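You operate a simulated robot arm through the tools that you are given. There is no shell and no other tool. Be economical: measure what you need, move in short steps, check, and stop when the job is done.

You are at the controls of a simulated robot arm. One attempt, no reset.

TASK
Turn the filter dial to 500. Open the cart drawer, fetch the foil bag marked "A" from the side bench top and set it in the inside of the cart drawer, then shut the drawer. Put the vial marked "B" from the wall bench top on the teal tray. Turn the doser dial to 20 ml. Open the lines drawer, put the red reel on the long bench top away in the inside of the lines drawer and shut the drawer again. Pull the rolls drawer open. The order is free. Set down upright: vial.

It is judged by the outcome, as a careful person would: the job done as asked, and still so three seconds after it is handed in. It fails if anything else is knocked over, pushed out of place, dropped, spilled or broken.

THE ROBOT
A 5-joint arm with a fingered hand on a trunk, on a base that drives. Base frame: it is fixed to the floor where the robot stands at the start and does not move with it; the origin is under the middle of the robot, x ahead of it, y to its left, z up. Units: m, rad, N and s.
With the tool pointing down near the work surface it reaches from about 0.22 to 0.56 m from the robot's upright axis, wherever it stands. Its first joint turns from -2.007 to 2.007 rad. Places, roughly: cart drawer [-4.5, 1.6, 0.7]; doser dial [-2.2, -2.6, 1]; filter dial [0.5, 0.2, 0.9]; foil bag [0, 1.25, 0.75]; inside of the cart drawer [-4.5, 1.6, 0.7]; inside of the lines drawer [-1.5, 1.4, 0.6]; lines drawer [-1.5, 1.3, 0.7]; red reel (6x6x4 cm) [-3.6, -2.4, 0.9]; rolls drawer [0.6, -1, 0.7]; teal tray (23x13x3 cm) [-1.3, -2.5, 0.9]; vial [-1, -2.5, 0.75]. The tool tilts only in the upright plane through the base axis and itself; it spins freely about its own axis. Payload 2.9 kg.
Tool frame: the origin (TCP) lies between the finger pads and is the grasp point; the fingertips stand 0.022 m ahead of it; z points along the fingers, y is the line along which they close. Largest opening 0.124 m; the body of the gripper starts 0.06 m behind the TCP. The gripper is a hand of 3 fingers: y runs from the thumb to the fingers, the wrist lies at [0, 0, -0.218] in the tool frame.
Orientation is told as [roll, pitch, yaw] about the base's x, y, z axes, in that order, counted from this pose: with the fingers straight down and closing along the base's y, the tool's x points along the base's -x, its y along +y and its z along -z.

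THE INTERFACE
- The arm moves only by the tool drive_tool. Its argument "moves" is a list of rows, each a list of 6 numbers: the shift along the tool's x, y, z in m, then the turn, a rotation vector about the tool's x, y, z in rad. In form: [[x, y, z, ax, ay, az], ...]. A call has 1 to 8 rows; each row shifts and turns the commanded pose from where the row before left it, along the tool's axes as they then stand. Each row takes 0.2 s and may step no farther than 0.05 m and 0.15 rad from the row before; otherwise, the whole call is refused. A pose out of reach is approached as far as the arm can. The call stops where the force on the tool passes 40 N (or 10 N more than at its start, if that is more) or the arm is blocked; 0.2 s more then pass. In this call time passes only in rows, and 0.2 s behind the last. It gives the time, the measured TCP pose, the force on the tool (base axes), the opening and the grip force at its end, in the units of the frame above (readings bear some noise), with the torque about the TCP (base axes, N m) and any sound that the robot's microphone picked up, and new pictures: "show" is both (left out), scene, wrist or none.
- Cameras (640 x 400 px; columns grow to the right, rows downward): "scene" is now at [0.0121, 0.1298, 1.7168]; the picture's right is [-0.22, -0.97, 0.00], its down [-0.78, 0.18, -0.59] and it looks along [0.58, -0.13, -0.81] (base axes); focal length 273 px, centre (320, 200). "wrist" rides on the gripper at [0.064, -0.037, -0.075] in the tool frame; the picture's right is [0.50, 0.87, 0.00], its down [-0.62, 0.36, -0.70] and it looks along [-0.61, 0.35, 0.71] (tool axes); focal length 230 px, centre (320, 200). There is no depth. A picture from a camera that has moved, and an enlarged one, comes with that camera's place and axes in the base frame and with its lens.
- lift_body(by): slides the trunk up (or, below 0, down) by that many m; the arm and the scene camera ride with it, the base frame stays. It gives what a move gives, with no picture.
- base_move(legs): drives the robot by 1 to 6 legs, each [ahead, left, turn to the left] in m, m and rad, along the robot's own axes; the way and the turn of a leg run together, so that a leg with both is an arc; at most 1.5 m and 3.142 rad a leg. The arm and the cameras ride along, it lands a little off, and it stops where it bumps. It gives what a move gives, and a new picture of the scene camera.
- set_fingers(finger1, finger2, thumb_bend): sets how far each is bent, from 0 (flat) to 1 (curled in); at 0.3 the hand is open as for a grip, at 0.7 the pads meet at the TCP. One left out holds its place. A second passes; each finger stops where it meets its share of the squeeze, and holds until it gets a number again. It is the only way to open and close the hand. It gives what a move gives, with no picture; readings hold the bend of each and the force on the fingers (four entries, about 0 where the hand has none), thumb and palm.
- head_to(pan, tilt): turns the head with the scene camera to pan (to the left, within 2.705 rad either way) and tilt (down, from -0.506 to 1.204), counted from straight ahead of the robot. It gives what a move gives, and a new picture of the scene camera.
- enlarge(camera, box): a new picture of the part [left, top, right, bottom] of that camera's present view, enlarged. The clock stands still meanwhile.
- finish_job(): hands the job in; it is judged then, once.

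Go step by step. Nothing tells you exact positions but the pictures and the camera data: compare them with the known pose of the tool, close in by small moves and look again before you grip or let go. The budget is 196 turns and 260 pictures, counting those below and the enlarged ones. Unless the task says otherwise, let go and move clear before handing in.

The tools are called after "Call:" as a command line: name --pt "numbers of a row" for each row, then --argument value for the rest, lists and objects as JSON in quotes. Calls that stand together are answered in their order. drive_tool: Moves the arm, as the interface text tells. Its arguments: {"type":"object","properties":{"moves":{"type":"array","items":{"type":"array","items":{"type":"number"}}},"show":{"type":"string","enum":["both","scene","wrist","none"]}},"required":["moves"]} The other tools are called the same way: lift_body (by) slides the trunk up or down; set_fingers (finger1, finger2, thumb_bend) moves the fingers one by one; base_move (legs) drives the base; head_to (pan, tilt) turns the head that bears the scene camera; enlarge (camera, box) takes an enlarged picture of a part of a camera's view; finish_job () hands the job in.

At the start:

```text
clock: 0.0
eef_pos: [0.3274, 0.1153, 1.1686]
ee_rot: [0.0, 0.0, 0.0]
wrist_force: [0.7, -0.2, 0.1]
moment: [0.02, 0.0, -0.01]
finger_gap: 0.1237
grasp_force: 0.1
shape: jaw
bend: [0.3, 0.3, 0.3]
finger forces: [0.0, 0.0, 0.0, 0.1, 0.0, 0.0]
trunk travel left (down, up): [-0.825, 0.165]
robot x, y, heading: [0.0015, 0.0024, 0.001]
head pan, tilt: [-0.225, 0.935]
```

scene: 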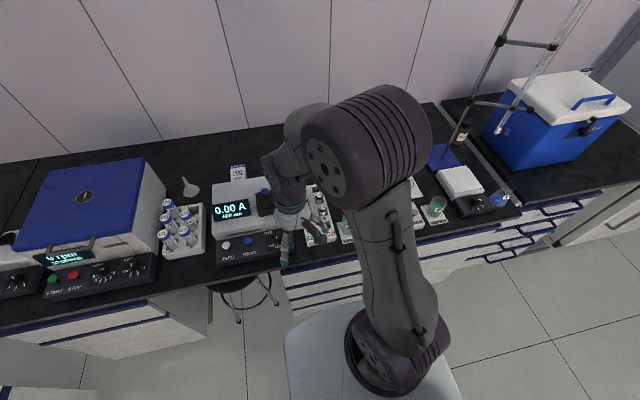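
wrist: 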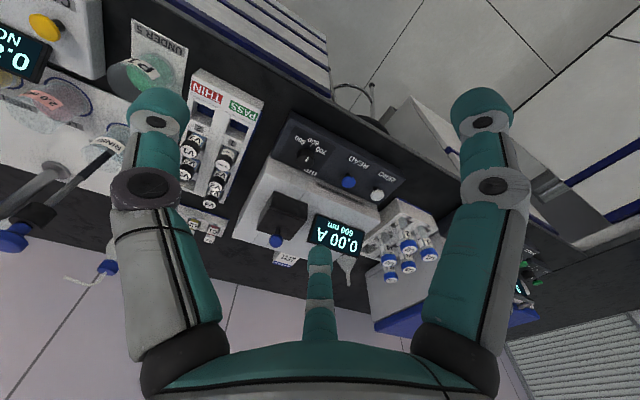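

I see a spectrophotometer with a 600 nm display ahead, and the filter dial should be on its front panel. I will look closer first.

Call:
enlarge --camera "wrist" --box '[220, 100, 440, 260]'

Call:
head_to --pan 0.3 --tilt 0.9

```text
2.50 times, centred on (330, 180) of wrist
camera zoom: at [0.2639, 0.0783, 1.2439], right [-0.5, 0.87, 0.0], down [0.62, 0.36, 0.7], along [0.61, 0.35, -0.71], focal length 575 px, centre (295, 250)
```

zoom: 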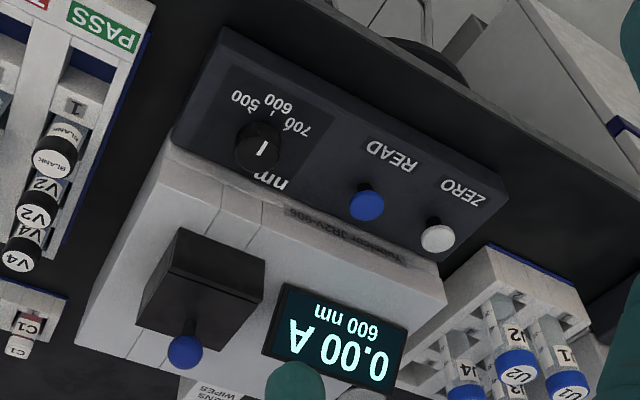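

```text
clock: 0.9
eef_pos: [0.3273, 0.1152, 1.169]
ee_rot: [0.001, -0.001, 0.0]
wrist_force: [-1.0, 0.8, -0.2]
moment: [-0.01, 0.01, -0.01]
finger_gap: 0.124
grasp_force: 0.1
shape: jaw
bend: [0.3, 0.3, 0.3]
finger forces: [0.0, 0.0, 0.0, 0.1, 0.0, 0.0]
trunk travel left (down, up): [-0.825, 0.165]
robot x, y, heading: [-0.0008, 0.0008, -0.001]
head pan, tilt: [0.3, 0.901]
camera scene: at [0.0127, 0.1684, 1.7194], right [0.29, -0.96, 0.0], down [-0.75, -0.23, -0.62], along [0.59, 0.18, -0.78], focal length 273 px, centre (320, 200)
```

scene: 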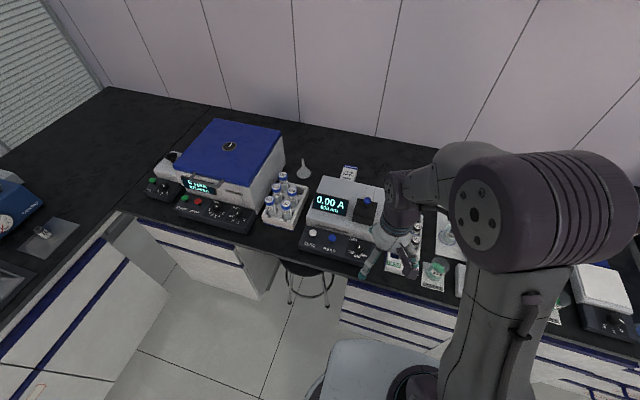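

I need a clearer view of the dial. I'll enlarge it from the scene camera.

Call:
enlarge --camera "scene" --box '[290, 170, 430, 275]'

Call:
enlarge --camera "wrist" --box '[280, 110, 380, 190]'

```text
3.81 times, centred on (360, 222) of scene
camera zoom: at [0.0127, 0.1684, 1.7194], right [0.29, -0.96, 0.0], down [-0.75, -0.23, -0.62], along [0.59, 0.18, -0.78], focal length 1039 px, centre (168, 114)
```

zoom: 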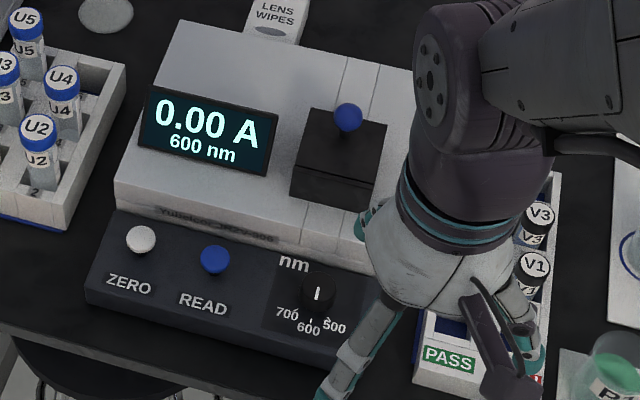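

```text
5.00 times, centred on (330, 150) of wrist
camera zoom: at [0.2639, 0.0783, 1.2439], right [-0.5, 0.87, 0.0], down [0.62, 0.36, 0.7], along [0.61, 0.35, -0.71], focal length 1150 px, centre (270, 450)
```

zoom: 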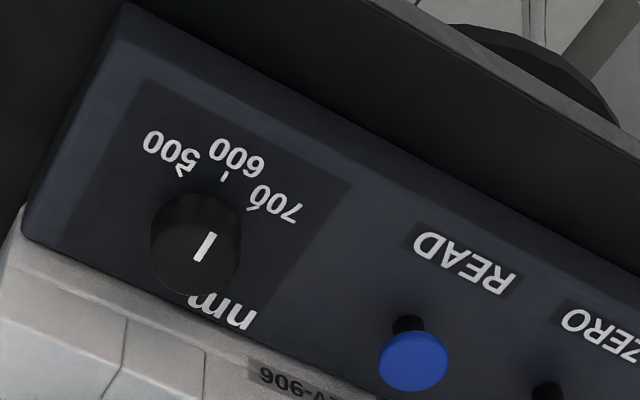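

The dial is set to 600, with 500 lying counterclockwise from it (towards the right front). I'll narrow the hand and bring it above the knob.

Call:
set_fingers --finger1 0.5 --finger2 0.5 --thumb_bend 0.5

Call:
drive_tool --pt "-0.033 0.012 0.02 0 0 0" --pt "-0.033 0.012 0.02 0 0 0" --pt "-0.033 0.012 0.02 0 0 0" --pt "-0.033 0.012 0.02 0 0 0" --pt "0 0 0 0 0 -0.13" --pt "0 0 0 0 0 -0.13"

```text
clock: 1.9
eef_pos: [0.3265, 0.1144, 1.1698]
ee_rot: [0.0, 0.001, 0.0]
wrist_force: [-0.2, -0.5, 0.7]
moment: [-0.02, -0.01, 0.02]
finger_gap: 0.0502
grasp_force: 0.0
shape: fingers
bend: [0.5, 0.5, 0.5]
finger forces: [0.0, 0.0, 0.0, 0.1, 0.0, 0.0]
trunk travel left (down, up): [-0.825, 0.165]
robot x, y, heading: [-0.0025, -0.0016, -0.003]
head pan, tilt: [0.3, 0.901]
```

```text
clock: 3.4
eef_pos: [0.4596, 0.1612, 1.0902]
ee_rot: [0.0, 0.001, 0.264]
wrist_force: [0.4, 0.0, -0.2]
moment: [0.02, 0.02, -0.02]
finger_gap: 0.0501
grasp_force: 0.2
shape: fingers
bend: [0.5, 0.5, 0.5]
finger forces: [0.0, 0.0, 0.0, 0.0, 0.1, 0.0]
trunk travel left (down, up): [-0.825, 0.165]
robot x, y, heading: [0.0002, -0.0019, 0.002]
head pan, tilt: [0.3, 0.901]
camera scene: at [0.0132, 0.1688, 1.7194], right [0.3, -0.96, 0.0], down [-0.75, -0.23, -0.62], along [0.59, 0.18, -0.78], focal length 273 px, centre (320, 200)
camera wrist: at [0.408, 0.1103, 1.1646], right [-0.71, 0.71, 0.0], down [0.5, 0.5, 0.7], along [0.5, 0.5, -0.71], focal length 230 px, centre (320, 200)
```

scene: 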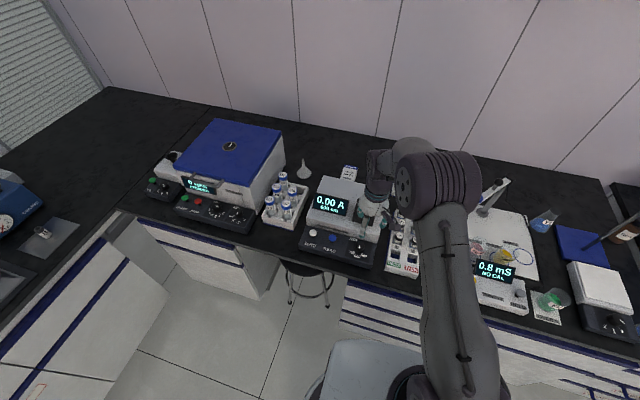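
wrist: 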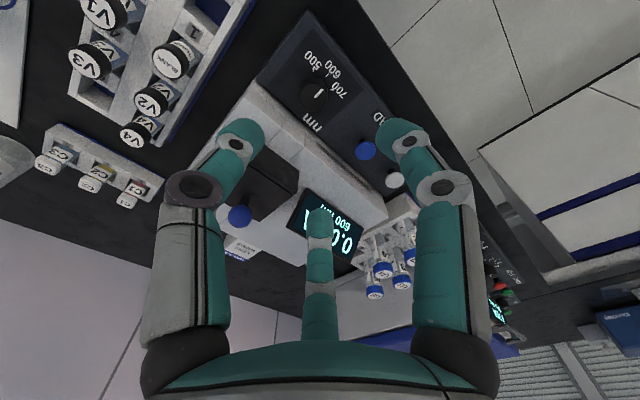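

The knob top triangulates to about (0.484, 0.178, 0.896). I'll centre over it and come down to just above it.

Call:
drive_tool --pt "-0.0284 0.0097 0.03 0 0 0" --pt "0 0 0.045 0 0 0" --pt "0 0 0.045 0 0 0" --pt "0 0 0.045 0 0 0"

Call:
head_to --pan 0.1 --tilt 1.0

Call:
enlarge --camera "wrist" --box '[160, 20, 480, 220]'

```text
clock: 4.3
eef_pos: [0.483, 0.1785, 0.9222]
ee_rot: [-0.003, 0.0, 0.259]
wrist_force: [-0.9, -0.6, 0.0]
moment: [0.0, 0.01, 0.02]
finger_gap: 0.0501
grasp_force: 0.7
shape: fingers
bend: [0.5, 0.5, 0.5]
finger forces: [0.1, 0.2, 0.0, 0.0, 0.1, 0.0]
trunk travel left (down, up): [-0.825, 0.165]
robot x, y, heading: [0.0014, 0.0003, -0.002]
head pan, tilt: [0.3, 0.901]
camera scene: at [0.0136, 0.1691, 1.7194], right [0.3, -0.96, 0.0], down [-0.75, -0.23, -0.62], along [0.59, 0.18, -0.78], focal length 273 px, centre (320, 200)
camera wrist: at [0.4318, 0.1271, 0.9967], right [-0.71, 0.71, 0.0], down [0.51, 0.5, 0.7], along [0.5, 0.49, -0.71], focal length 230 px, centre (320, 200)
```

scene: 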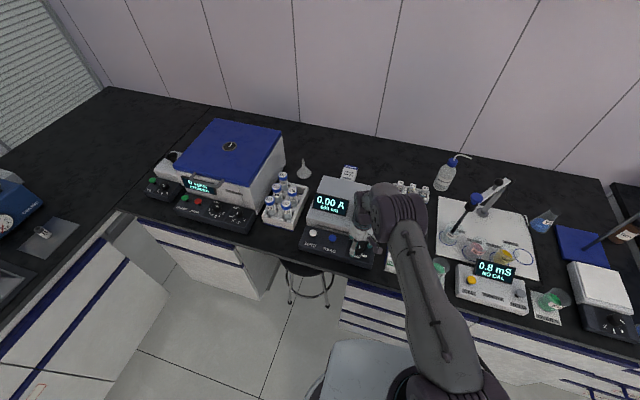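
wrist: 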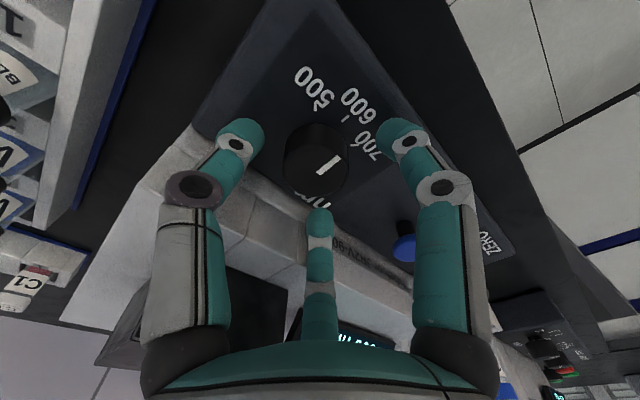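

```text
clock: 5.1
eef_pos: [0.4828, 0.1789, 0.9234]
ee_rot: [-0.001, 0.0, 0.259]
wrist_force: [-0.3, -0.7, 0.0]
moment: [0.0, 0.02, -0.01]
finger_gap: 0.05
grasp_force: 0.0
shape: fingers
bend: [0.5, 0.5, 0.5]
finger forces: [0.1, 0.1, 0.1, 0.1, 0.0, 0.0]
trunk travel left (down, up): [-0.825, 0.165]
robot x, y, heading: [0.005, 0.0014, -0.004]
head pan, tilt: [0.099, 1.0]
camera scene: at [0.0097, 0.1531, 1.7122], right [0.1, -0.99, 0.0], down [-0.84, -0.08, -0.54], along [0.54, 0.05, -0.84], focal length 273 px, centre (320, 200)
```

scene: 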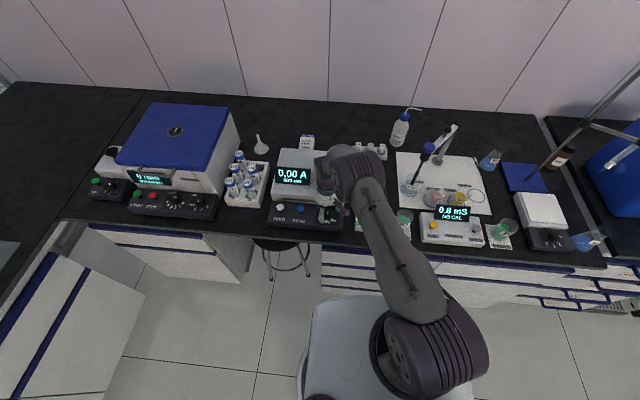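

```text
2.00 times, centred on (320, 120) of wrist
camera zoom: at [0.4312, 0.1268, 0.9978], right [-0.71, 0.71, 0.0], down [0.5, 0.5, 0.7], along [0.5, 0.5, -0.71], focal length 460 px, centre (320, 360)
```

zoom: 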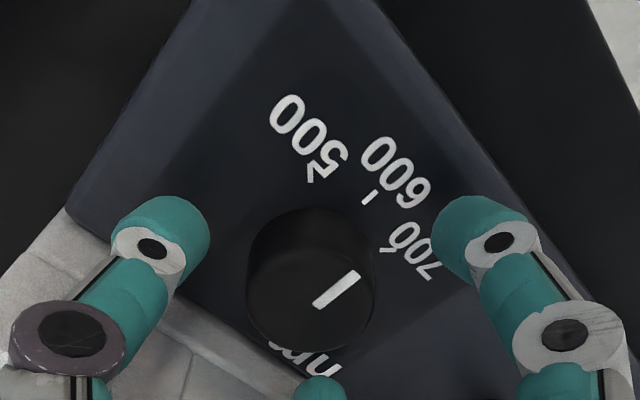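

The knob sits almost on the tool axis; the tick spacing works out to about 43–45°. I'll lower around it, then close gently.

Call:
drive_tool --pt "-0.0013 -0.0023 0.009 0 0 0" --pt "0 0 0.009 0 0 0" --show "wrist"

Call:
set_fingers --finger1 0.62 --finger2 0.62 --thumb_bend 0.62

Call:
enlarge --camera "wrist" --box '[160, 20, 480, 220]'

```text
clock: 5.7
eef_pos: [0.483, 0.1769, 0.9134]
ee_rot: [0.001, -0.016, 0.262]
wrist_force: [-9.1, -3.2, 30.4]
moment: [-0.05, 0.49, 0.3]
finger_gap: 0.051
grasp_force: 18.2
shape: fingers
bend: [0.47, 0.52, 0.5]
finger forces: [19.4, 10.0, 0.0, 0.0, 7.0, 0.0]
trunk travel left (down, up): [-0.825, 0.165]
robot x, y, heading: [0.0002, 0.0035, -0.001]
head pan, tilt: [0.099, 1.0]
stopped in row 2: the force on the tool passed its limit at 42 N (the readings are from after the stop); the commanded pose is now the measured one
camera wrist: at [0.4319, 0.1253, 0.9876], right [-0.71, 0.71, -0.01], down [0.49, 0.5, 0.71], along [0.51, 0.5, -0.7], focal length 230 px, centre (320, 200)
```

wrist: 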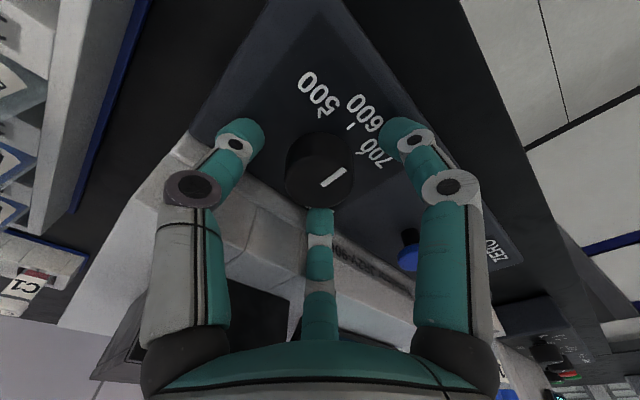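

```text
clock: 6.5
eef_pos: [0.4857, 0.1772, 0.9142]
ee_rot: [0.004, -0.017, 0.26]
wrist_force: [-5.6, -3.2, 30.1]
moment: [0.2, 1.46, 0.11]
finger_gap: 0.0404
grasp_force: 16.0
shape: fingers
bend: [0.46, 0.62, 0.6]
finger forces: [30.7, 0.0, 0.0, 0.1, 2.3, 0.1]
trunk travel left (down, up): [-0.825, 0.165]
robot x, y, heading: [0.0022, -0.0002, -0.002]
head pan, tilt: [0.099, 1.0]
stopped: the force on the tool passed its limit at 43 N (the readings are from after the stop); the commanded pose is now the measured one
```

```text
2.00 times, centred on (320, 120) of wrist
camera zoom: at [0.4336, 0.1247, 0.9873], right [-0.71, 0.71, -0.01], down [0.49, 0.5, 0.71], along [0.51, 0.5, -0.7], focal length 460 px, centre (320, 360)
```

zoom: 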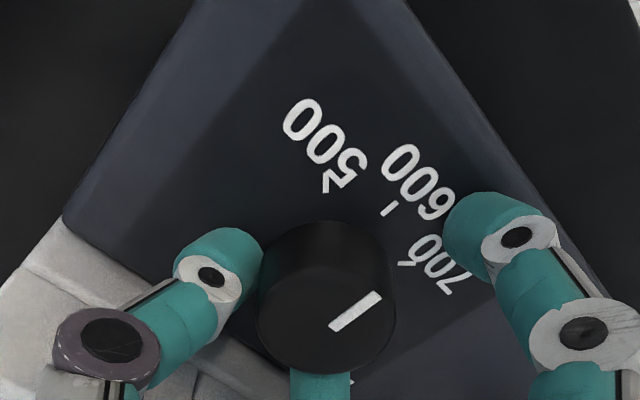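

The fingertips are touching the panel. I'll rise a few millimetres, level, and close again.

Call:
drive_tool --pt "0 0 -0.006 0 0.017 0" --show "none"

Call:
set_fingers --finger1 0.6 --finger2 0.6 --thumb_bend 0.6

Call:
enlarge --camera "wrist" --box '[160, 20, 480, 220]'

```text
clock: 6.9
eef_pos: [0.4895, 0.1787, 0.9142]
ee_rot: [-0.001, 0.008, 0.261]
wrist_force: [0.2, -1.1, -1.7]
moment: [-0.03, -0.02, 0.0]
finger_gap: 0.0277
grasp_force: 2.1
shape: fingers
bend: [0.57, 0.62, 0.6]
finger forces: [1.7, 0.2, 0.1, 0.1, 2.1, 0.0]
trunk travel left (down, up): [-0.825, 0.165]
robot x, y, heading: [0.0025, -0.0001, -0.003]
head pan, tilt: [0.099, 1.0]
```

```text
clock: 7.9
eef_pos: [0.4877, 0.1787, 0.917]
ee_rot: [0.0, 0.005, 0.26]
wrist_force: [-1.5, 0.4, -2.0]
moment: [0.03, -0.03, 0.02]
finger_gap: 0.0279
grasp_force: 3.0
shape: fingers
bend: [0.57, 0.6, 0.59]
finger forces: [1.9, 0.9, 0.0, 0.0, 1.2, 0.1]
trunk travel left (down, up): [-0.825, 0.165]
robot x, y, heading: [0.0003, 0.0026, -0.0]
head pan, tilt: [0.099, 1.0]
```

```text
2.00 times, centred on (320, 120) of wrist
camera zoom: at [0.4372, 0.1272, 0.9916], right [-0.71, 0.71, 0.0], down [0.51, 0.5, 0.7], along [0.49, 0.49, -0.72], focal length 460 px, centre (320, 360)
```

zoom: 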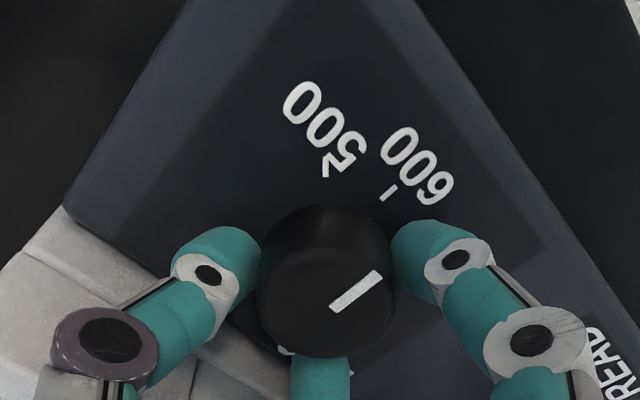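

All three fingers are on the knob. I'll squeeze and turn counterclockwise (seen from above) towards 500.

Call:
set_fingers --finger1 0.68 --finger2 0.68 --thumb_bend 0.68

Call:
drive_tool --pt "0 0 0 0 0 -0.15" --pt "0 0 0 0 0 -0.15" --pt "0 0 0 0 0 -0.15" --pt "0 0 0 0 0 -0.15" --pt "0 0 0 0 0 -0.15" --show "none"

Call:
enlarge --camera "wrist" --box '[160, 20, 480, 220]'

Call:
enlarge --camera "scene" --box '[250, 140, 350, 230]'

```text
clock: 8.9
eef_pos: [0.4873, 0.1784, 0.9173]
ee_rot: [-0.002, 0.005, 0.26]
wrist_force: [-0.4, -1.4, -1.7]
moment: [-0.02, 0.02, -0.03]
finger_gap: 0.0258
grasp_force: 8.5
shape: fingers
bend: [0.58, 0.67, 0.62]
finger forces: [7.2, 0.8, 0.1, 0.0, 8.2, 0.0]
trunk travel left (down, up): [-0.825, 0.165]
robot x, y, heading: [-0.0032, -0.0012, 0.001]
head pan, tilt: [0.099, 1.0]
```

```text
clock: 10.1
eef_pos: [0.4863, 0.1801, 0.9169]
ee_rot: [0.0, 0.006, 1.013]
wrist_force: [-10.0, 6.3, -0.9]
moment: [0.02, -0.02, -0.19]
finger_gap: 0.0254
grasp_force: 13.3
shape: fingers
bend: [0.56, 0.66, 0.65]
finger forces: [9.8, 2.0, 0.1, 0.0, 14.3, 0.0]
trunk travel left (down, up): [-0.825, 0.165]
robot x, y, heading: [-0.0058, -0.001, 0.001]
head pan, tilt: [0.099, 1.0]
```

```text
2.00 times, centred on (320, 120) of wrist
camera zoom: at [0.4851, 0.1069, 0.9916], right [-1.0, 0.03, 0.0], down [0.03, 0.71, 0.7], along [0.02, 0.7, -0.72], focal length 460 px, centre (320, 360)
```

zoom: 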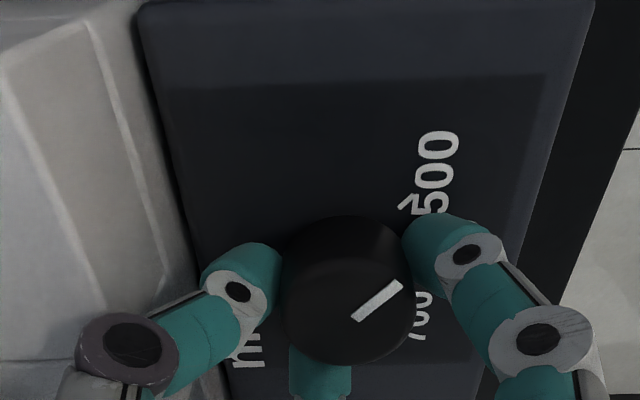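

```text
4.44 times, centred on (300, 185) of scene
camera zoom: at [0.0071, 0.1544, 1.7121], right [0.1, -0.99, 0.0], down [-0.84, -0.08, -0.54], along [0.54, 0.05, -0.84], focal length 1212 px, centre (409, 267)
```

zoom: 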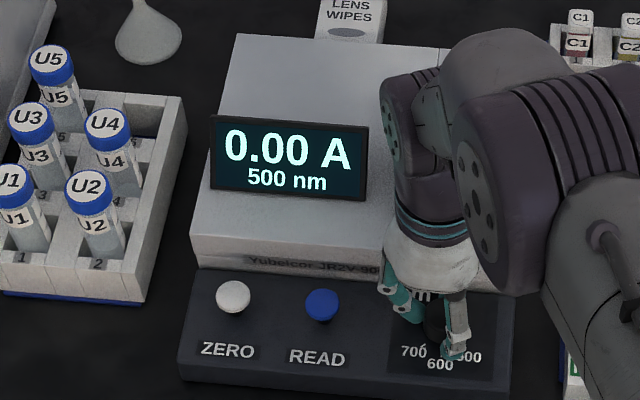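

The display now reads 500 nm. I'll release, lift off and check the pointer.

Call:
set_fingers --finger1 0.45 --finger2 0.45 --thumb_bend 0.45

Call:
drive_tool --pt "0 0 -0.05 0 0 0" --pt "0 0 -0.05 0 0 0" --pt "0 0 -0.05 0 0 0" --show "none"

Call:
enlarge --camera "wrist" --box '[220, 20, 420, 145]'

Call:
head_to --pan 1.3 --tilt 0.6

```text
clock: 11.1
eef_pos: [0.4834, 0.1786, 0.919]
ee_rot: [0.001, 0.005, 1.012]
wrist_force: [-31.6, 4.7, -2.0]
moment: [-0.05, -0.27, -0.46]
finger_gap: 0.0475
grasp_force: 14.7
shape: fingers
bend: [0.45, 0.45, 0.5]
finger forces: [0.1, 0.1, 0.0, 0.0, 29.7, 0.0]
trunk travel left (down, up): [-0.825, 0.165]
robot x, y, heading: [-0.0016, 0.0019, 0.003]
head pan, tilt: [0.099, 1.0]
```

```text
clock: 11.9
eef_pos: [0.4887, 0.1778, 1.067]
ee_rot: [0.002, 0.005, 1.007]
wrist_force: [-0.5, -0.2, -1.8]
moment: [-0.01, -0.02, -0.02]
finger_gap: 0.0633
grasp_force: 0.0
shape: fingers
bend: [0.45, 0.45, 0.45]
finger forces: [0.0, 0.1, 0.0, 0.0, 0.1, 0.1]
trunk travel left (down, up): [-0.825, 0.165]
robot x, y, heading: [-0.0023, 0.002, -0.001]
head pan, tilt: [0.099, 1.0]
```

```text
3.20 times, centred on (320, 82) of wrist
camera zoom: at [0.4868, 0.1046, 1.1434], right [-1.0, 0.04, 0.0], down [0.03, 0.71, 0.7], along [0.02, 0.7, -0.71], focal length 736 px, centre (320, 576)
```

zoom: 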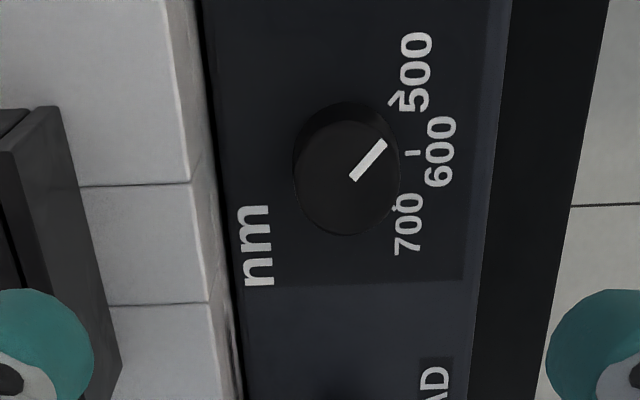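

```text
clock: 13.3
eef_pos: [0.4885, 0.1784, 1.0671]
ee_rot: [0.003, 0.005, 1.009]
wrist_force: [0.3, -0.2, -0.6]
moment: [0.01, 0.01, 0.0]
finger_gap: 0.0631
grasp_force: 0.1
shape: fingers
bend: [0.45, 0.45, 0.45]
finger forces: [0.0, 0.1, 0.0, 0.1, 0.1, 0.0]
trunk travel left (down, up): [-0.825, 0.165]
robot x, y, heading: [-0.0006, -0.0038, -0.0]
head pan, tilt: [1.3, 0.6]
camera scene: at [-0.0358, 0.2314, 1.7442], right [0.96, -0.27, 0.0], down [-0.15, -0.54, -0.82], along [0.22, 0.79, -0.57], focal length 273 px, centre (320, 200)
```

scene: 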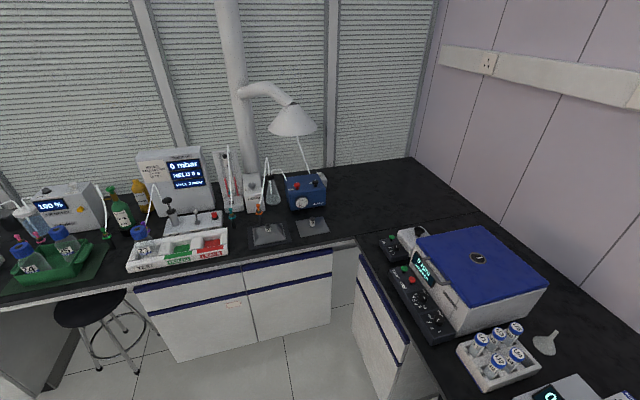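

The filter dial points at 500. Now I'll look at the side bench with the two foil bags, and survey the rest of the room.

Call:
enlarge --camera "scene" --box '[220, 190, 350, 270]'

Call:
head_to --pan 2.3 --tilt 0.5

Call:
head_to --pan -2.6 --tilt 0.5

Call:
head_to --pan -1.6 --tilt 0.6

```text
4.92 times, centred on (285, 230) of scene
camera zoom: at [-0.0358, 0.2314, 1.7442], right [0.96, -0.27, 0.0], down [-0.15, -0.54, -0.82], along [0.22, 0.79, -0.57], focal length 1342 px, centre (492, 52)
```

zoom: 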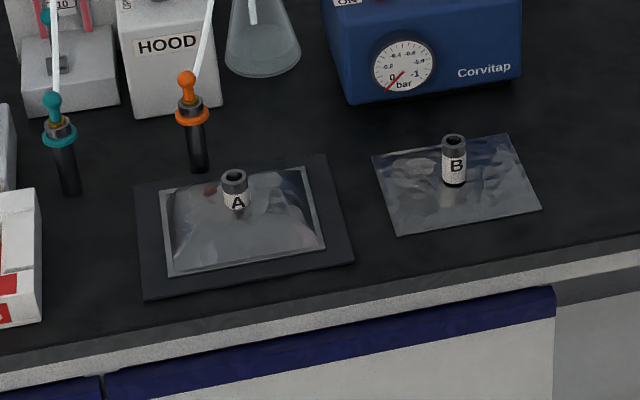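

```text
clock: 14.6
eef_pos: [0.4882, 0.1782, 1.0667]
ee_rot: [0.002, 0.003, 1.011]
wrist_force: [-0.2, 0.0, 0.5]
moment: [0.0, -0.02, -0.01]
finger_gap: 0.0633
grasp_force: 0.0
shape: fingers
bend: [0.45, 0.45, 0.45]
finger forces: [0.1, 0.0, 0.1, 0.1, 0.1, 0.0]
trunk travel left (down, up): [-0.825, 0.165]
robot x, y, heading: [0.0013, -0.0015, -0.001]
head pan, tilt: [2.3, 0.499]
camera scene: at [-0.12, 0.2142, 1.7533], right [0.75, 0.67, 0.0], down [0.32, -0.36, -0.88], along [-0.58, 0.65, -0.48], focal length 273 px, centre (320, 200)
```

scene: 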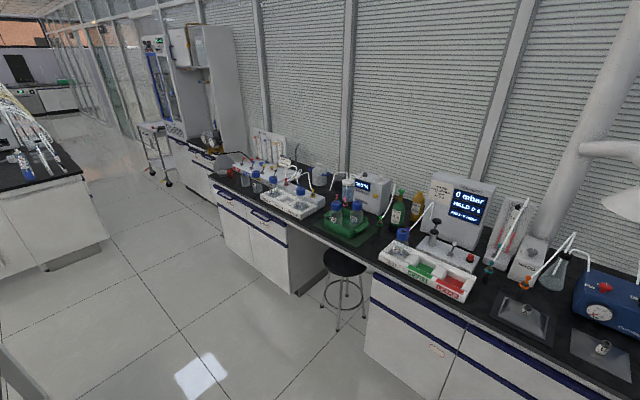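

```text
clock: 18.5
eef_pos: [0.4882, 0.1785, 1.0673]
ee_rot: [0.003, 0.003, 1.011]
wrist_force: [-0.4, -0.8, -0.3]
moment: [0.0, -0.05, 0.01]
finger_gap: 0.0631
grasp_force: 0.0
shape: fingers
bend: [0.45, 0.45, 0.45]
finger forces: [0.1, 0.0, 0.0, 0.0, 0.1, 0.0]
trunk travel left (down, up): [-0.825, 0.165]
robot x, y, heading: [-0.0011, 0.0014, 0.003]
head pan, tilt: [-2.601, 0.499]
camera scene: at [-0.1374, 0.0993, 1.7533], right [-0.52, 0.86, 0.0], down [0.41, 0.25, -0.88], along [-0.75, -0.45, -0.48], focal length 273 px, centre (320, 200)
```

scene: 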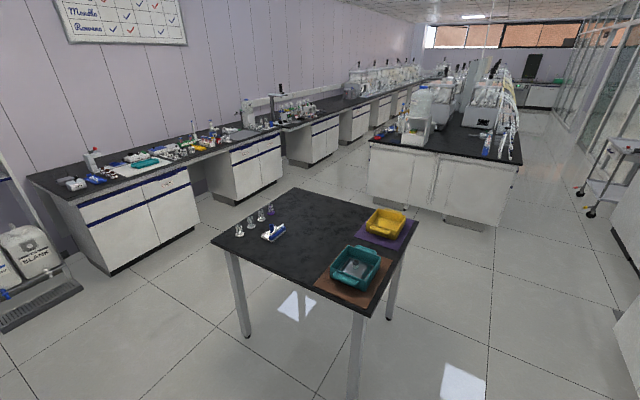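

```text
clock: 19.7
eef_pos: [0.488, 0.1785, 1.0673]
ee_rot: [0.005, 0.006, 1.011]
wrist_force: [0.1, -0.2, 0.1]
moment: [-0.02, 0.0, 0.02]
finger_gap: 0.063
grasp_force: 0.0
shape: fingers
bend: [0.45, 0.45, 0.45]
finger forces: [0.0, 0.1, 0.0, 0.0, 0.0, 0.0]
trunk travel left (down, up): [-0.825, 0.165]
robot x, y, heading: [-0.001, 0.0007, -0.004]
head pan, tilt: [-1.6, 0.6]
camera scene: at [-0.0622, 0.0579, 1.7442], right [-1.0, 0.03, 0.0], down [0.02, 0.56, -0.83], along [-0.03, -0.82, -0.56], focal length 273 px, centre (320, 200)
```

scene: 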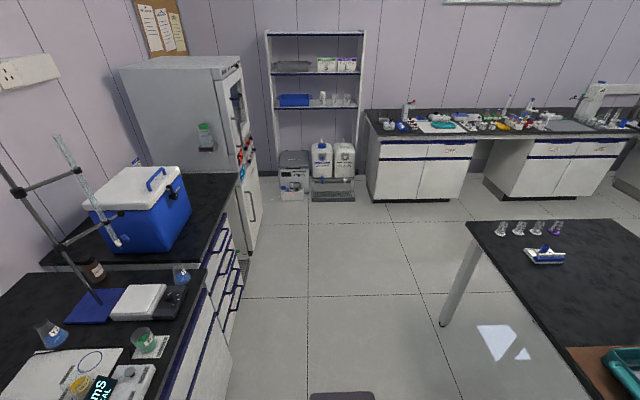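

The rolls drawer should be in the bench under the blue cooler. Let me enlarge that area.

Call:
head_to --pan -1.0 --tilt 0.75

Call:
enlarge --camera "scene" --box '[200, 150, 460, 312]'

```text
clock: 20.7
eef_pos: [0.4884, 0.1783, 1.0676]
ee_rot: [0.002, 0.002, 1.011]
wrist_force: [-0.3, 0.6, 0.3]
moment: [0.03, 0.03, -0.01]
finger_gap: 0.0629
grasp_force: 0.0
shape: fingers
bend: [0.45, 0.45, 0.45]
finger forces: [0.0, 0.1, 0.0, 0.0, 0.0, 0.1]
trunk travel left (down, up): [-0.825, 0.165]
robot x, y, heading: [0.0003, 0.0026, -0.003]
head pan, tilt: [-1.0, 0.75]
camera scene: at [-0.0148, 0.0764, 1.7314], right [-0.84, -0.54, 0.0], down [-0.37, 0.57, -0.73], along [0.39, -0.62, -0.68], focal length 273 px, centre (320, 200)
```

scene: 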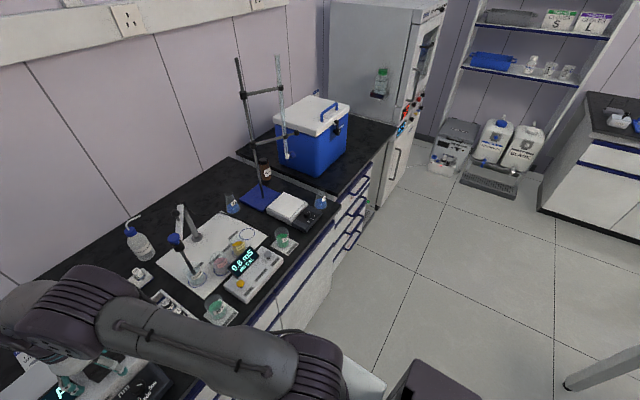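

```text
2.46 times, centred on (330, 231) of scene
camera zoom: at [-0.0148, 0.0764, 1.7314], right [-0.84, -0.54, 0.0], down [-0.37, 0.57, -0.73], along [0.39, -0.62, -0.68], focal length 671 px, centre (295, 124)
```

zoom: 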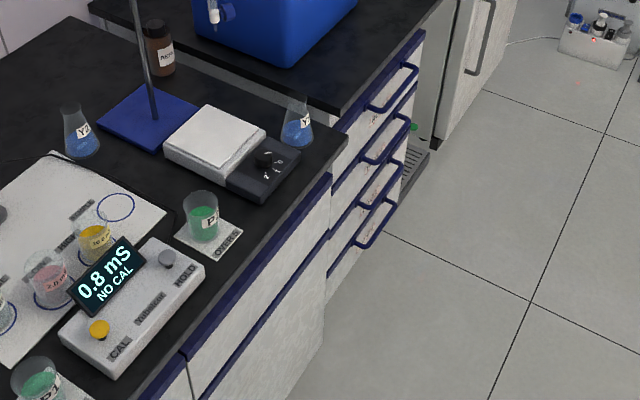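

The unit under the cooler has four handled drawers. I'll back off from the bench, strafe to it, and read the labels.

Call:
base_move --legs '[[-0.3, 0, 0], [0, -1.0, 0]]'

Call:
head_to --pan 0.0 --tilt 0.8

Call:
enlarge --camera "scene" --box '[160, 150, 480, 350]'

```text
clock: 27.6
eef_pos: [0.1943, -0.8271, 1.0684]
ee_rot: [0.004, 0.003, 1.02]
wrist_force: [0.0, 0.5, -0.5]
moment: [0.01, 0.01, 0.02]
finger_gap: 0.0631
grasp_force: 0.0
shape: fingers
bend: [0.45, 0.45, 0.45]
finger forces: [0.0, 0.0, 0.0, 0.0, 0.0, 0.0]
trunk travel left (down, up): [-0.825, 0.165]
robot x, y, heading: [-0.2915, -1.0116, 0.017]
head pan, tilt: [-1.0, 0.75]
camera scene: at [-0.308, -0.9346, 1.7313], right [-0.84, -0.55, 0.0], down [-0.38, 0.57, -0.73], along [0.4, -0.61, -0.68], focal length 273 px, centre (320, 200)
```

scene: 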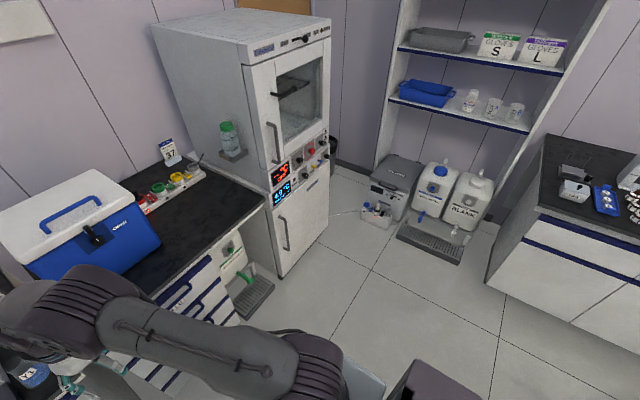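

```text
clock: 28.9
eef_pos: [0.1946, -0.8268, 1.0675]
ee_rot: [0.004, 0.004, 1.02]
wrist_force: [-0.5, 0.8, 0.8]
moment: [-0.01, 0.02, 0.0]
finger_gap: 0.0631
grasp_force: 0.0
shape: fingers
bend: [0.45, 0.45, 0.45]
finger forces: [0.1, 0.0, 0.0, 0.1, 0.0, 0.1]
trunk travel left (down, up): [-0.825, 0.165]
robot x, y, heading: [-0.2908, -1.01, 0.011]
head pan, tilt: [0.0, 0.799]
camera scene: at [-0.2729, -0.8646, 1.7273], right [0.01, -1.0, 0.0], down [-0.72, -0.01, -0.7], along [0.7, 0.01, -0.72], focal length 273 px, centre (320, 200)
```

scene: 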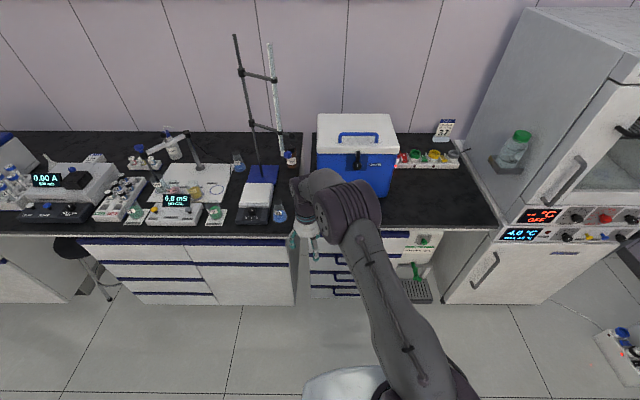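

```text
2.00 times, centred on (320, 250) of scene
camera zoom: at [-0.2729, -0.8646, 1.7273], right [0.01, -1.0, 0.0], down [-0.72, -0.01, -0.7], along [0.7, 0.01, -0.72], focal length 545 px, centre (320, 100)
```

zoom: 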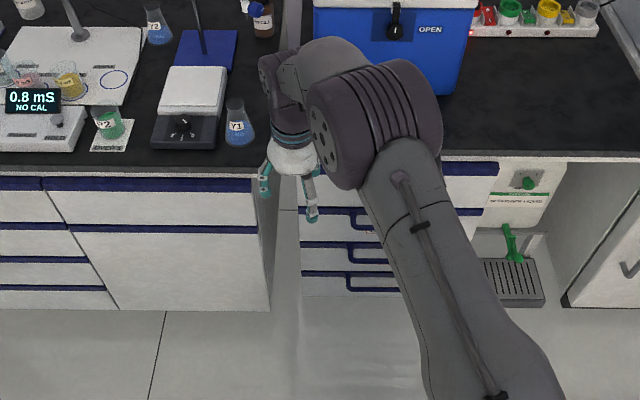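

I need to see the drawer labels. I'll lower the trunk so that the head sees the fronts; the arm is clear of the bench.

Call:
lift_body --by -0.45

Call:
head_to --pan -0.35 --tilt 0.6

Call:
enlarge --camera "scene" --box '[160, 150, 480, 350]'

```text
refused: -0.45 is not a number from -0.4 to 0.4
```

```text
clock: 29.7
eef_pos: [0.1934, -0.8279, 1.0674]
ee_rot: [0.003, 0.005, 1.022]
wrist_force: [0.9, 0.7, -0.3]
moment: [-0.03, -0.03, 0.01]
finger_gap: 0.063
grasp_force: 0.0
shape: fingers
bend: [0.45, 0.45, 0.45]
finger forces: [0.0, 0.0, 0.0, 0.1, 0.0, 0.0]
trunk travel left (down, up): [-0.825, 0.165]
robot x, y, heading: [-0.292, -1.0106, 0.015]
head pan, tilt: [-0.351, 0.6]
camera scene: at [-0.2702, -0.8947, 1.7442], right [-0.33, -0.94, 0.0], down [-0.53, 0.19, -0.82], along [0.78, -0.27, -0.57], focal length 273 px, centre (320, 200)
```

scene: 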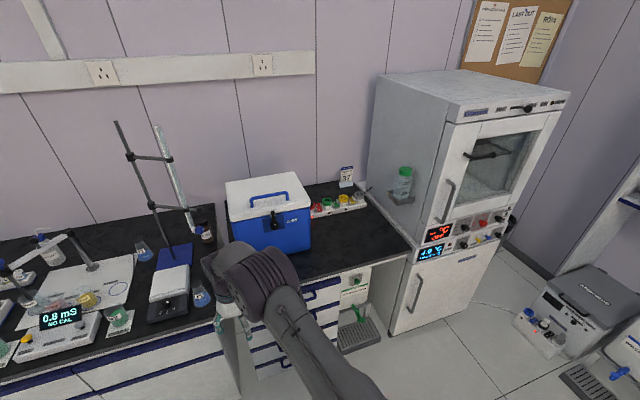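

```text
2.00 times, centred on (320, 250) of scene
camera zoom: at [-0.2702, -0.8947, 1.7442], right [-0.33, -0.94, 0.0], down [-0.53, 0.19, -0.82], along [0.78, -0.27, -0.57], focal length 545 px, centre (320, 100)
```

zoom: 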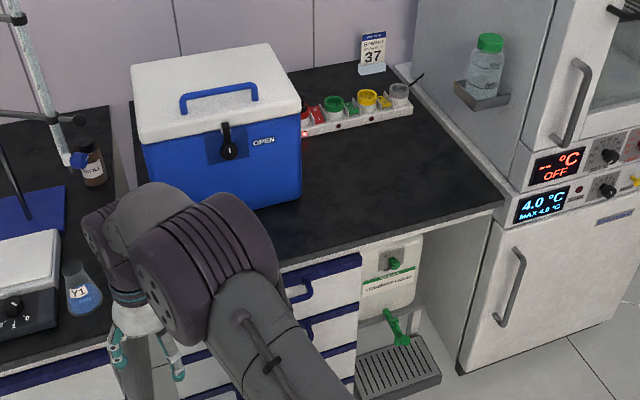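

Call:
lift_body --by -0.4

Call:
drive_tool --pt "-0.019 0.041 0 0 0 0" --pt "-0.019 0.041 0 0 0 0" --pt "-0.019 0.041 0 0 0 0" --pt "-0.019 0.041 0 0 0 0" --show "scene"

Call:
enlarge --camera "scene" --box '[160, 150, 480, 350]'

```text
clock: 33.5
eef_pos: [0.1936, -0.8262, 0.6673]
ee_rot: [0.005, 0.005, 1.019]
wrist_force: [0.4, -1.1, 0.4]
moment: [0.0, 0.01, 0.0]
finger_gap: 0.063
grasp_force: 0.0
shape: fingers
bend: [0.45, 0.45, 0.45]
finger forces: [0.1, 0.0, 0.0, 0.1, 0.1, 0.0]
trunk travel left (down, up): [-0.425, 0.565]
robot x, y, heading: [-0.2949, -1.0134, 0.009]
head pan, tilt: [-0.351, 0.6]
```

```text
clock: 34.5
eef_pos: [0.0923, -0.6777, 0.6652]
ee_rot: [0.0, 0.006, 1.019]
wrist_force: [1.1, -0.1, -0.4]
moment: [0.01, 0.01, 0.02]
finger_gap: 0.063
grasp_force: 0.0
shape: fingers
bend: [0.45, 0.45, 0.45]
finger forces: [0.0, 0.0, 0.1, 0.1, 0.0, 0.0]
trunk travel left (down, up): [-0.425, 0.565]
robot x, y, heading: [-0.2926, -1.0098, 0.018]
head pan, tilt: [-0.351, 0.6]
camera scene: at [-0.2706, -0.8944, 1.3442], right [-0.33, -0.94, 0.0], down [-0.53, 0.19, -0.83], along [0.78, -0.27, -0.56], focal length 273 px, centre (320, 200)
```

scene: 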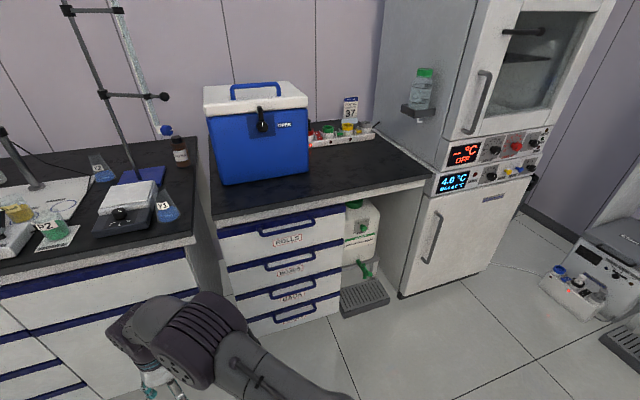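

```text
2.00 times, centred on (320, 250) of scene
camera zoom: at [-0.2706, -0.8944, 1.3442], right [-0.33, -0.94, 0.0], down [-0.53, 0.19, -0.83], along [0.78, -0.27, -0.56], focal length 545 px, centre (320, 100)
```

zoom: 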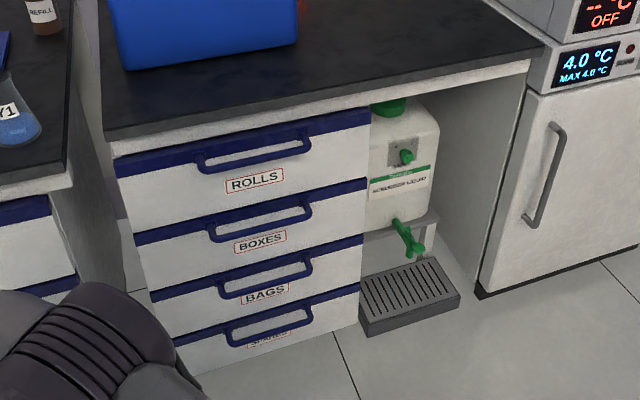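

ROLLS is the top drawer; its handle bar is at about (0.43, -1.025, 0.745). I'll centre the arm in front of it, then pitch the tool to horizontal with the fingers closing vertically.

Call:
drive_tool --pt "0.0388 -0.0288 -0.011 0 0 0" --pt "0.0388 -0.0288 -0.011 0 0 0" --pt "0.0388 -0.0288 -0.011 0 0 0" --pt "0.0388 -0.0288 -0.011 0 0 0" --pt "0.0388 -0.0288 -0.011 0 0 0" --pt "0.0388 -0.0288 -0.011 0 0 0" --pt "0.0388 -0.0288 -0.011 0 0 0" --show "none"

Call:
drive_tool --pt "0 0 0 0 0 -0.138" --pt "0 0 0 0 0 -0.138" --pt "0 0 0 0 0 -0.138" --pt "0 0 0 0 0 -0.138" --pt "0 -0.04 0 0 0 0" --pt "0 -0.04 0 0 0 0" --show "none"

Call:
drive_tool --pt "0 0 0 0.142 0 0" --pt "0 0 0 0.142 0 0" --pt "0 0 0 0.142 0 0" --pt "0 0 0 0.142 0 0" --pt "0 0 0 0.142 0 0" --pt "0 0 0 0.142 0 0"

```text
clock: 36.1
eef_pos: [0.123, -1.0147, 0.7445]
ee_rot: [0.005, 0.002, 1.021]
wrist_force: [-0.8, 0.1, -0.4]
moment: [0.01, -0.02, 0.02]
finger_gap: 0.0629
grasp_force: 0.1
shape: fingers
bend: [0.45, 0.45, 0.45]
finger forces: [0.0, 0.1, 0.0, 0.0, 0.0, 0.0]
trunk travel left (down, up): [-0.425, 0.565]
robot x, y, heading: [-0.2902, -1.0104, 0.009]
head pan, tilt: [-0.351, 0.6]
```

```text
clock: 37.5
eef_pos: [0.1975, -0.9547, 0.7442]
ee_rot: [0.006, 0.003, 1.568]
wrist_force: [0.5, 0.9, 0.1]
moment: [0.0, 0.0, 0.05]
finger_gap: 0.0635
grasp_force: 0.1
shape: fingers
bend: [0.45, 0.45, 0.45]
finger forces: [0.0, 0.0, 0.1, 0.1, 0.1, 0.0]
out of reach, approached as far as the arm can: row 4, 5, 6
trunk travel left (down, up): [-0.425, 0.565]
robot x, y, heading: [-0.2925, -1.015, 0.014]
head pan, tilt: [-0.351, 0.6]
```

```text
clock: 38.9
eef_pos: [0.1999, -0.9695, 0.7455]
ee_rot: [-0.838, -0.095, 1.577]
wrist_force: [0.6, -0.3, 0.4]
moment: [-0.01, 0.01, -0.03]
finger_gap: 0.0631
grasp_force: 0.0
shape: fingers
bend: [0.45, 0.45, 0.45]
finger forces: [0.0, 0.0, 0.0, 0.1, 0.0, 0.1]
out of reach, approached as far as the arm can: row 3, 4, 5, 6
trunk travel left (down, up): [-0.425, 0.565]
robot x, y, heading: [-0.2922, -1.0101, 0.01]
head pan, tilt: [-0.351, 0.6]
camera scene: at [-0.2701, -0.8949, 1.3442], right [-0.33, -0.94, 0.0], down [-0.53, 0.19, -0.82], along [0.78, -0.27, -0.57], focal length 273 px, centre (320, 200)
camera wrist: at [0.1706, -1.0409, 0.8156], right [-0.58, -0.44, -0.69], down [-0.76, 0.59, 0.26], along [0.29, 0.68, -0.67], focal length 230 px, centre (320, 200)
```

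scene: 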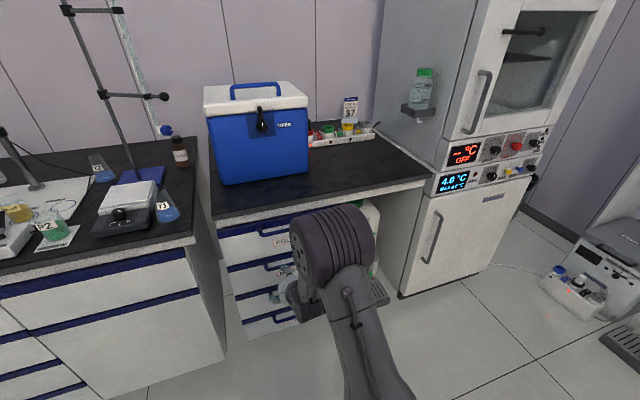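
wrist: 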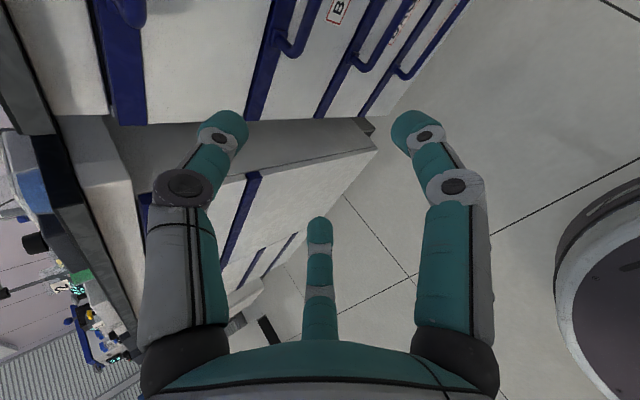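

The wrist spin seems limited near 1.45 rad relative to the arm. I'll back the spin off a little, then finish pitching.

Call:
drive_tool --pt "0 0 0 0 0 0.1" --pt "0 0 0 0 0 0.1" --show "none"

```text
clock: 39.5
eef_pos: [0.2019, -0.9844, 0.7454]
ee_rot: [-0.822, -0.206, 1.443]
wrist_force: [0.0, 0.5, 0.0]
moment: [-0.02, 0.03, 0.01]
finger_gap: 0.0631
grasp_force: 0.2
shape: fingers
bend: [0.45, 0.45, 0.45]
finger forces: [0.0, 0.0, 0.0, 0.0, 0.0, 0.0]
out of reach, approached as far as the arm can: row 1
trunk travel left (down, up): [-0.425, 0.565]
robot x, y, heading: [-0.2905, -1.0096, 0.009]
head pan, tilt: [-0.351, 0.6]
```

Call:
drive_tool --pt "0 0 0.02 0.1406 -0.0401 0" --pt "0 0 0.02 0.1406 -0.0401 0" --pt "0 0 0.02 0.1406 -0.0401 0" --pt "0 0 0.02 0.1406 -0.0401 0" --pt "0 0 0.02 0.1406 -0.0401 0"

```text
clock: 40.7
eef_pos: [0.2894, -0.9808, 0.7033]
ee_rot: [-1.576, -0.271, 1.632]
wrist_force: [-0.3, -0.8, -0.9]
moment: [-0.01, 0.03, 0.02]
finger_gap: 0.0633
grasp_force: 0.1
shape: fingers
bend: [0.45, 0.45, 0.45]
finger forces: [0.1, 0.0, 0.0, 0.0, 0.0, 0.0]
trunk travel left (down, up): [-0.425, 0.565]
robot x, y, heading: [-0.2917, -1.0127, 0.016]
head pan, tilt: [-0.351, 0.6]
camera scene: at [-0.27, -0.8949, 1.3443], right [-0.33, -0.94, 0.0], down [-0.53, 0.19, -0.82], along [0.78, -0.27, -0.57], focal length 273 px, centre (320, 200)
camera wrist: at [0.2197, -1.0545, 0.7204], right [0.02, -0.25, -0.97], down [-0.74, 0.65, -0.18], along [0.67, 0.72, -0.17], focal length 230 px, centre (320, 200)
```

scene: 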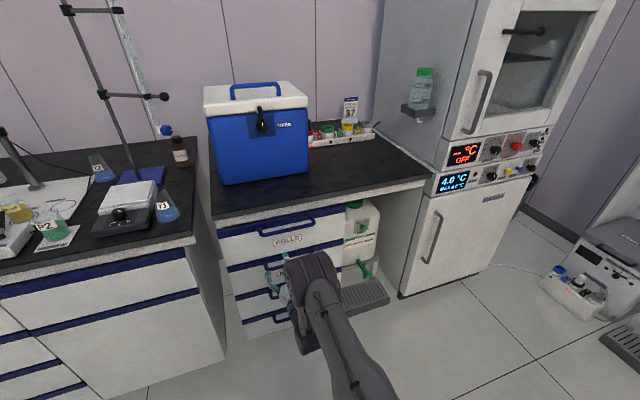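
wrist: 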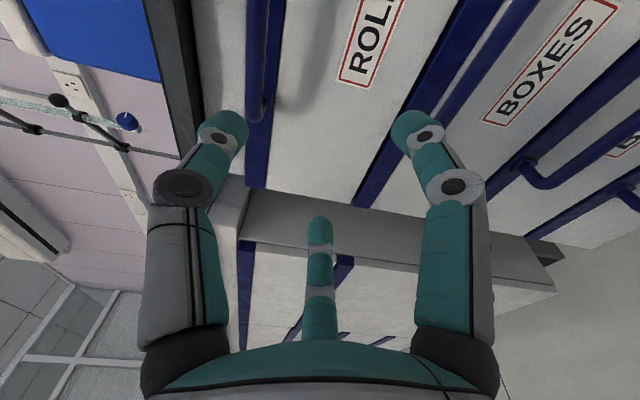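

The bar shows at about y −1.0, z 0.748. I'll align the hand with it and approach part way.

Call:
drive_tool --pt "0.0132 -0.027 -0.001 0 0 0" --pt "0.0132 -0.027 -0.001 0 0 0" --pt "0 0 0.04 0 0 0" --pt "0 0 0.04 0 0 0"

```text
clock: 41.7
eef_pos: [0.3696, -0.9805, 0.7499]
ee_rot: [-1.573, -0.272, 1.621]
wrist_force: [-0.1, 0.1, 0.2]
moment: [-0.01, 0.01, 0.01]
finger_gap: 0.0633
grasp_force: 0.1
shape: fingers
bend: [0.45, 0.45, 0.45]
finger forces: [0.1, 0.0, 0.0, 0.0, 0.0, 0.0]
out of reach, approached as far as the arm can: row 1, 2
trunk travel left (down, up): [-0.425, 0.565]
robot x, y, heading: [-0.2973, -1.0101, 0.011]
head pan, tilt: [-0.351, 0.6]
camera scene: at [-0.2699, -0.8949, 1.3442], right [-0.33, -0.94, 0.0], down [-0.53, 0.19, -0.82], along [0.78, -0.27, -0.57], focal length 273 px, centre (320, 200)
camera wrist: at [0.3, -1.0549, 0.7665], right [0.01, -0.25, -0.97], down [-0.73, 0.65, -0.18], along [0.68, 0.71, -0.17], focal length 230 px, centre (320, 200)
```

scene: 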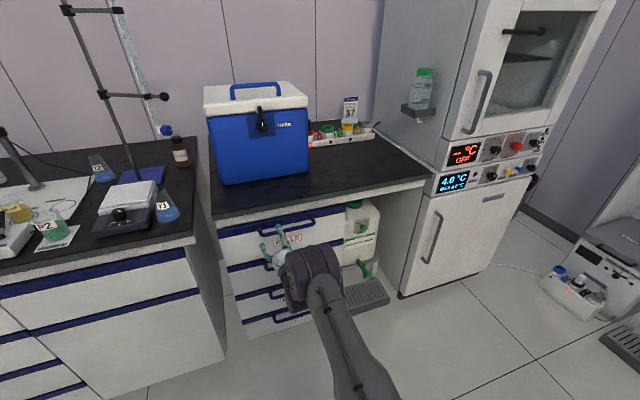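
wrist: 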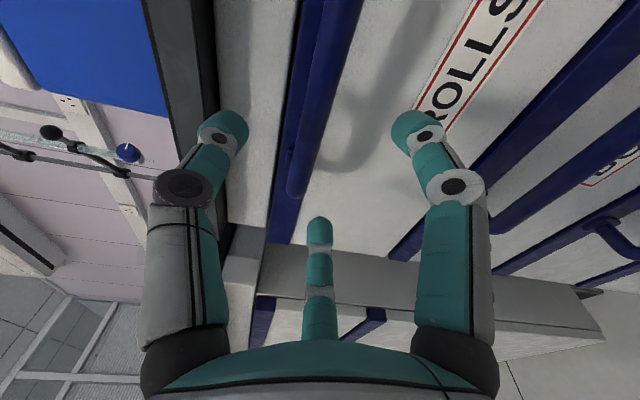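

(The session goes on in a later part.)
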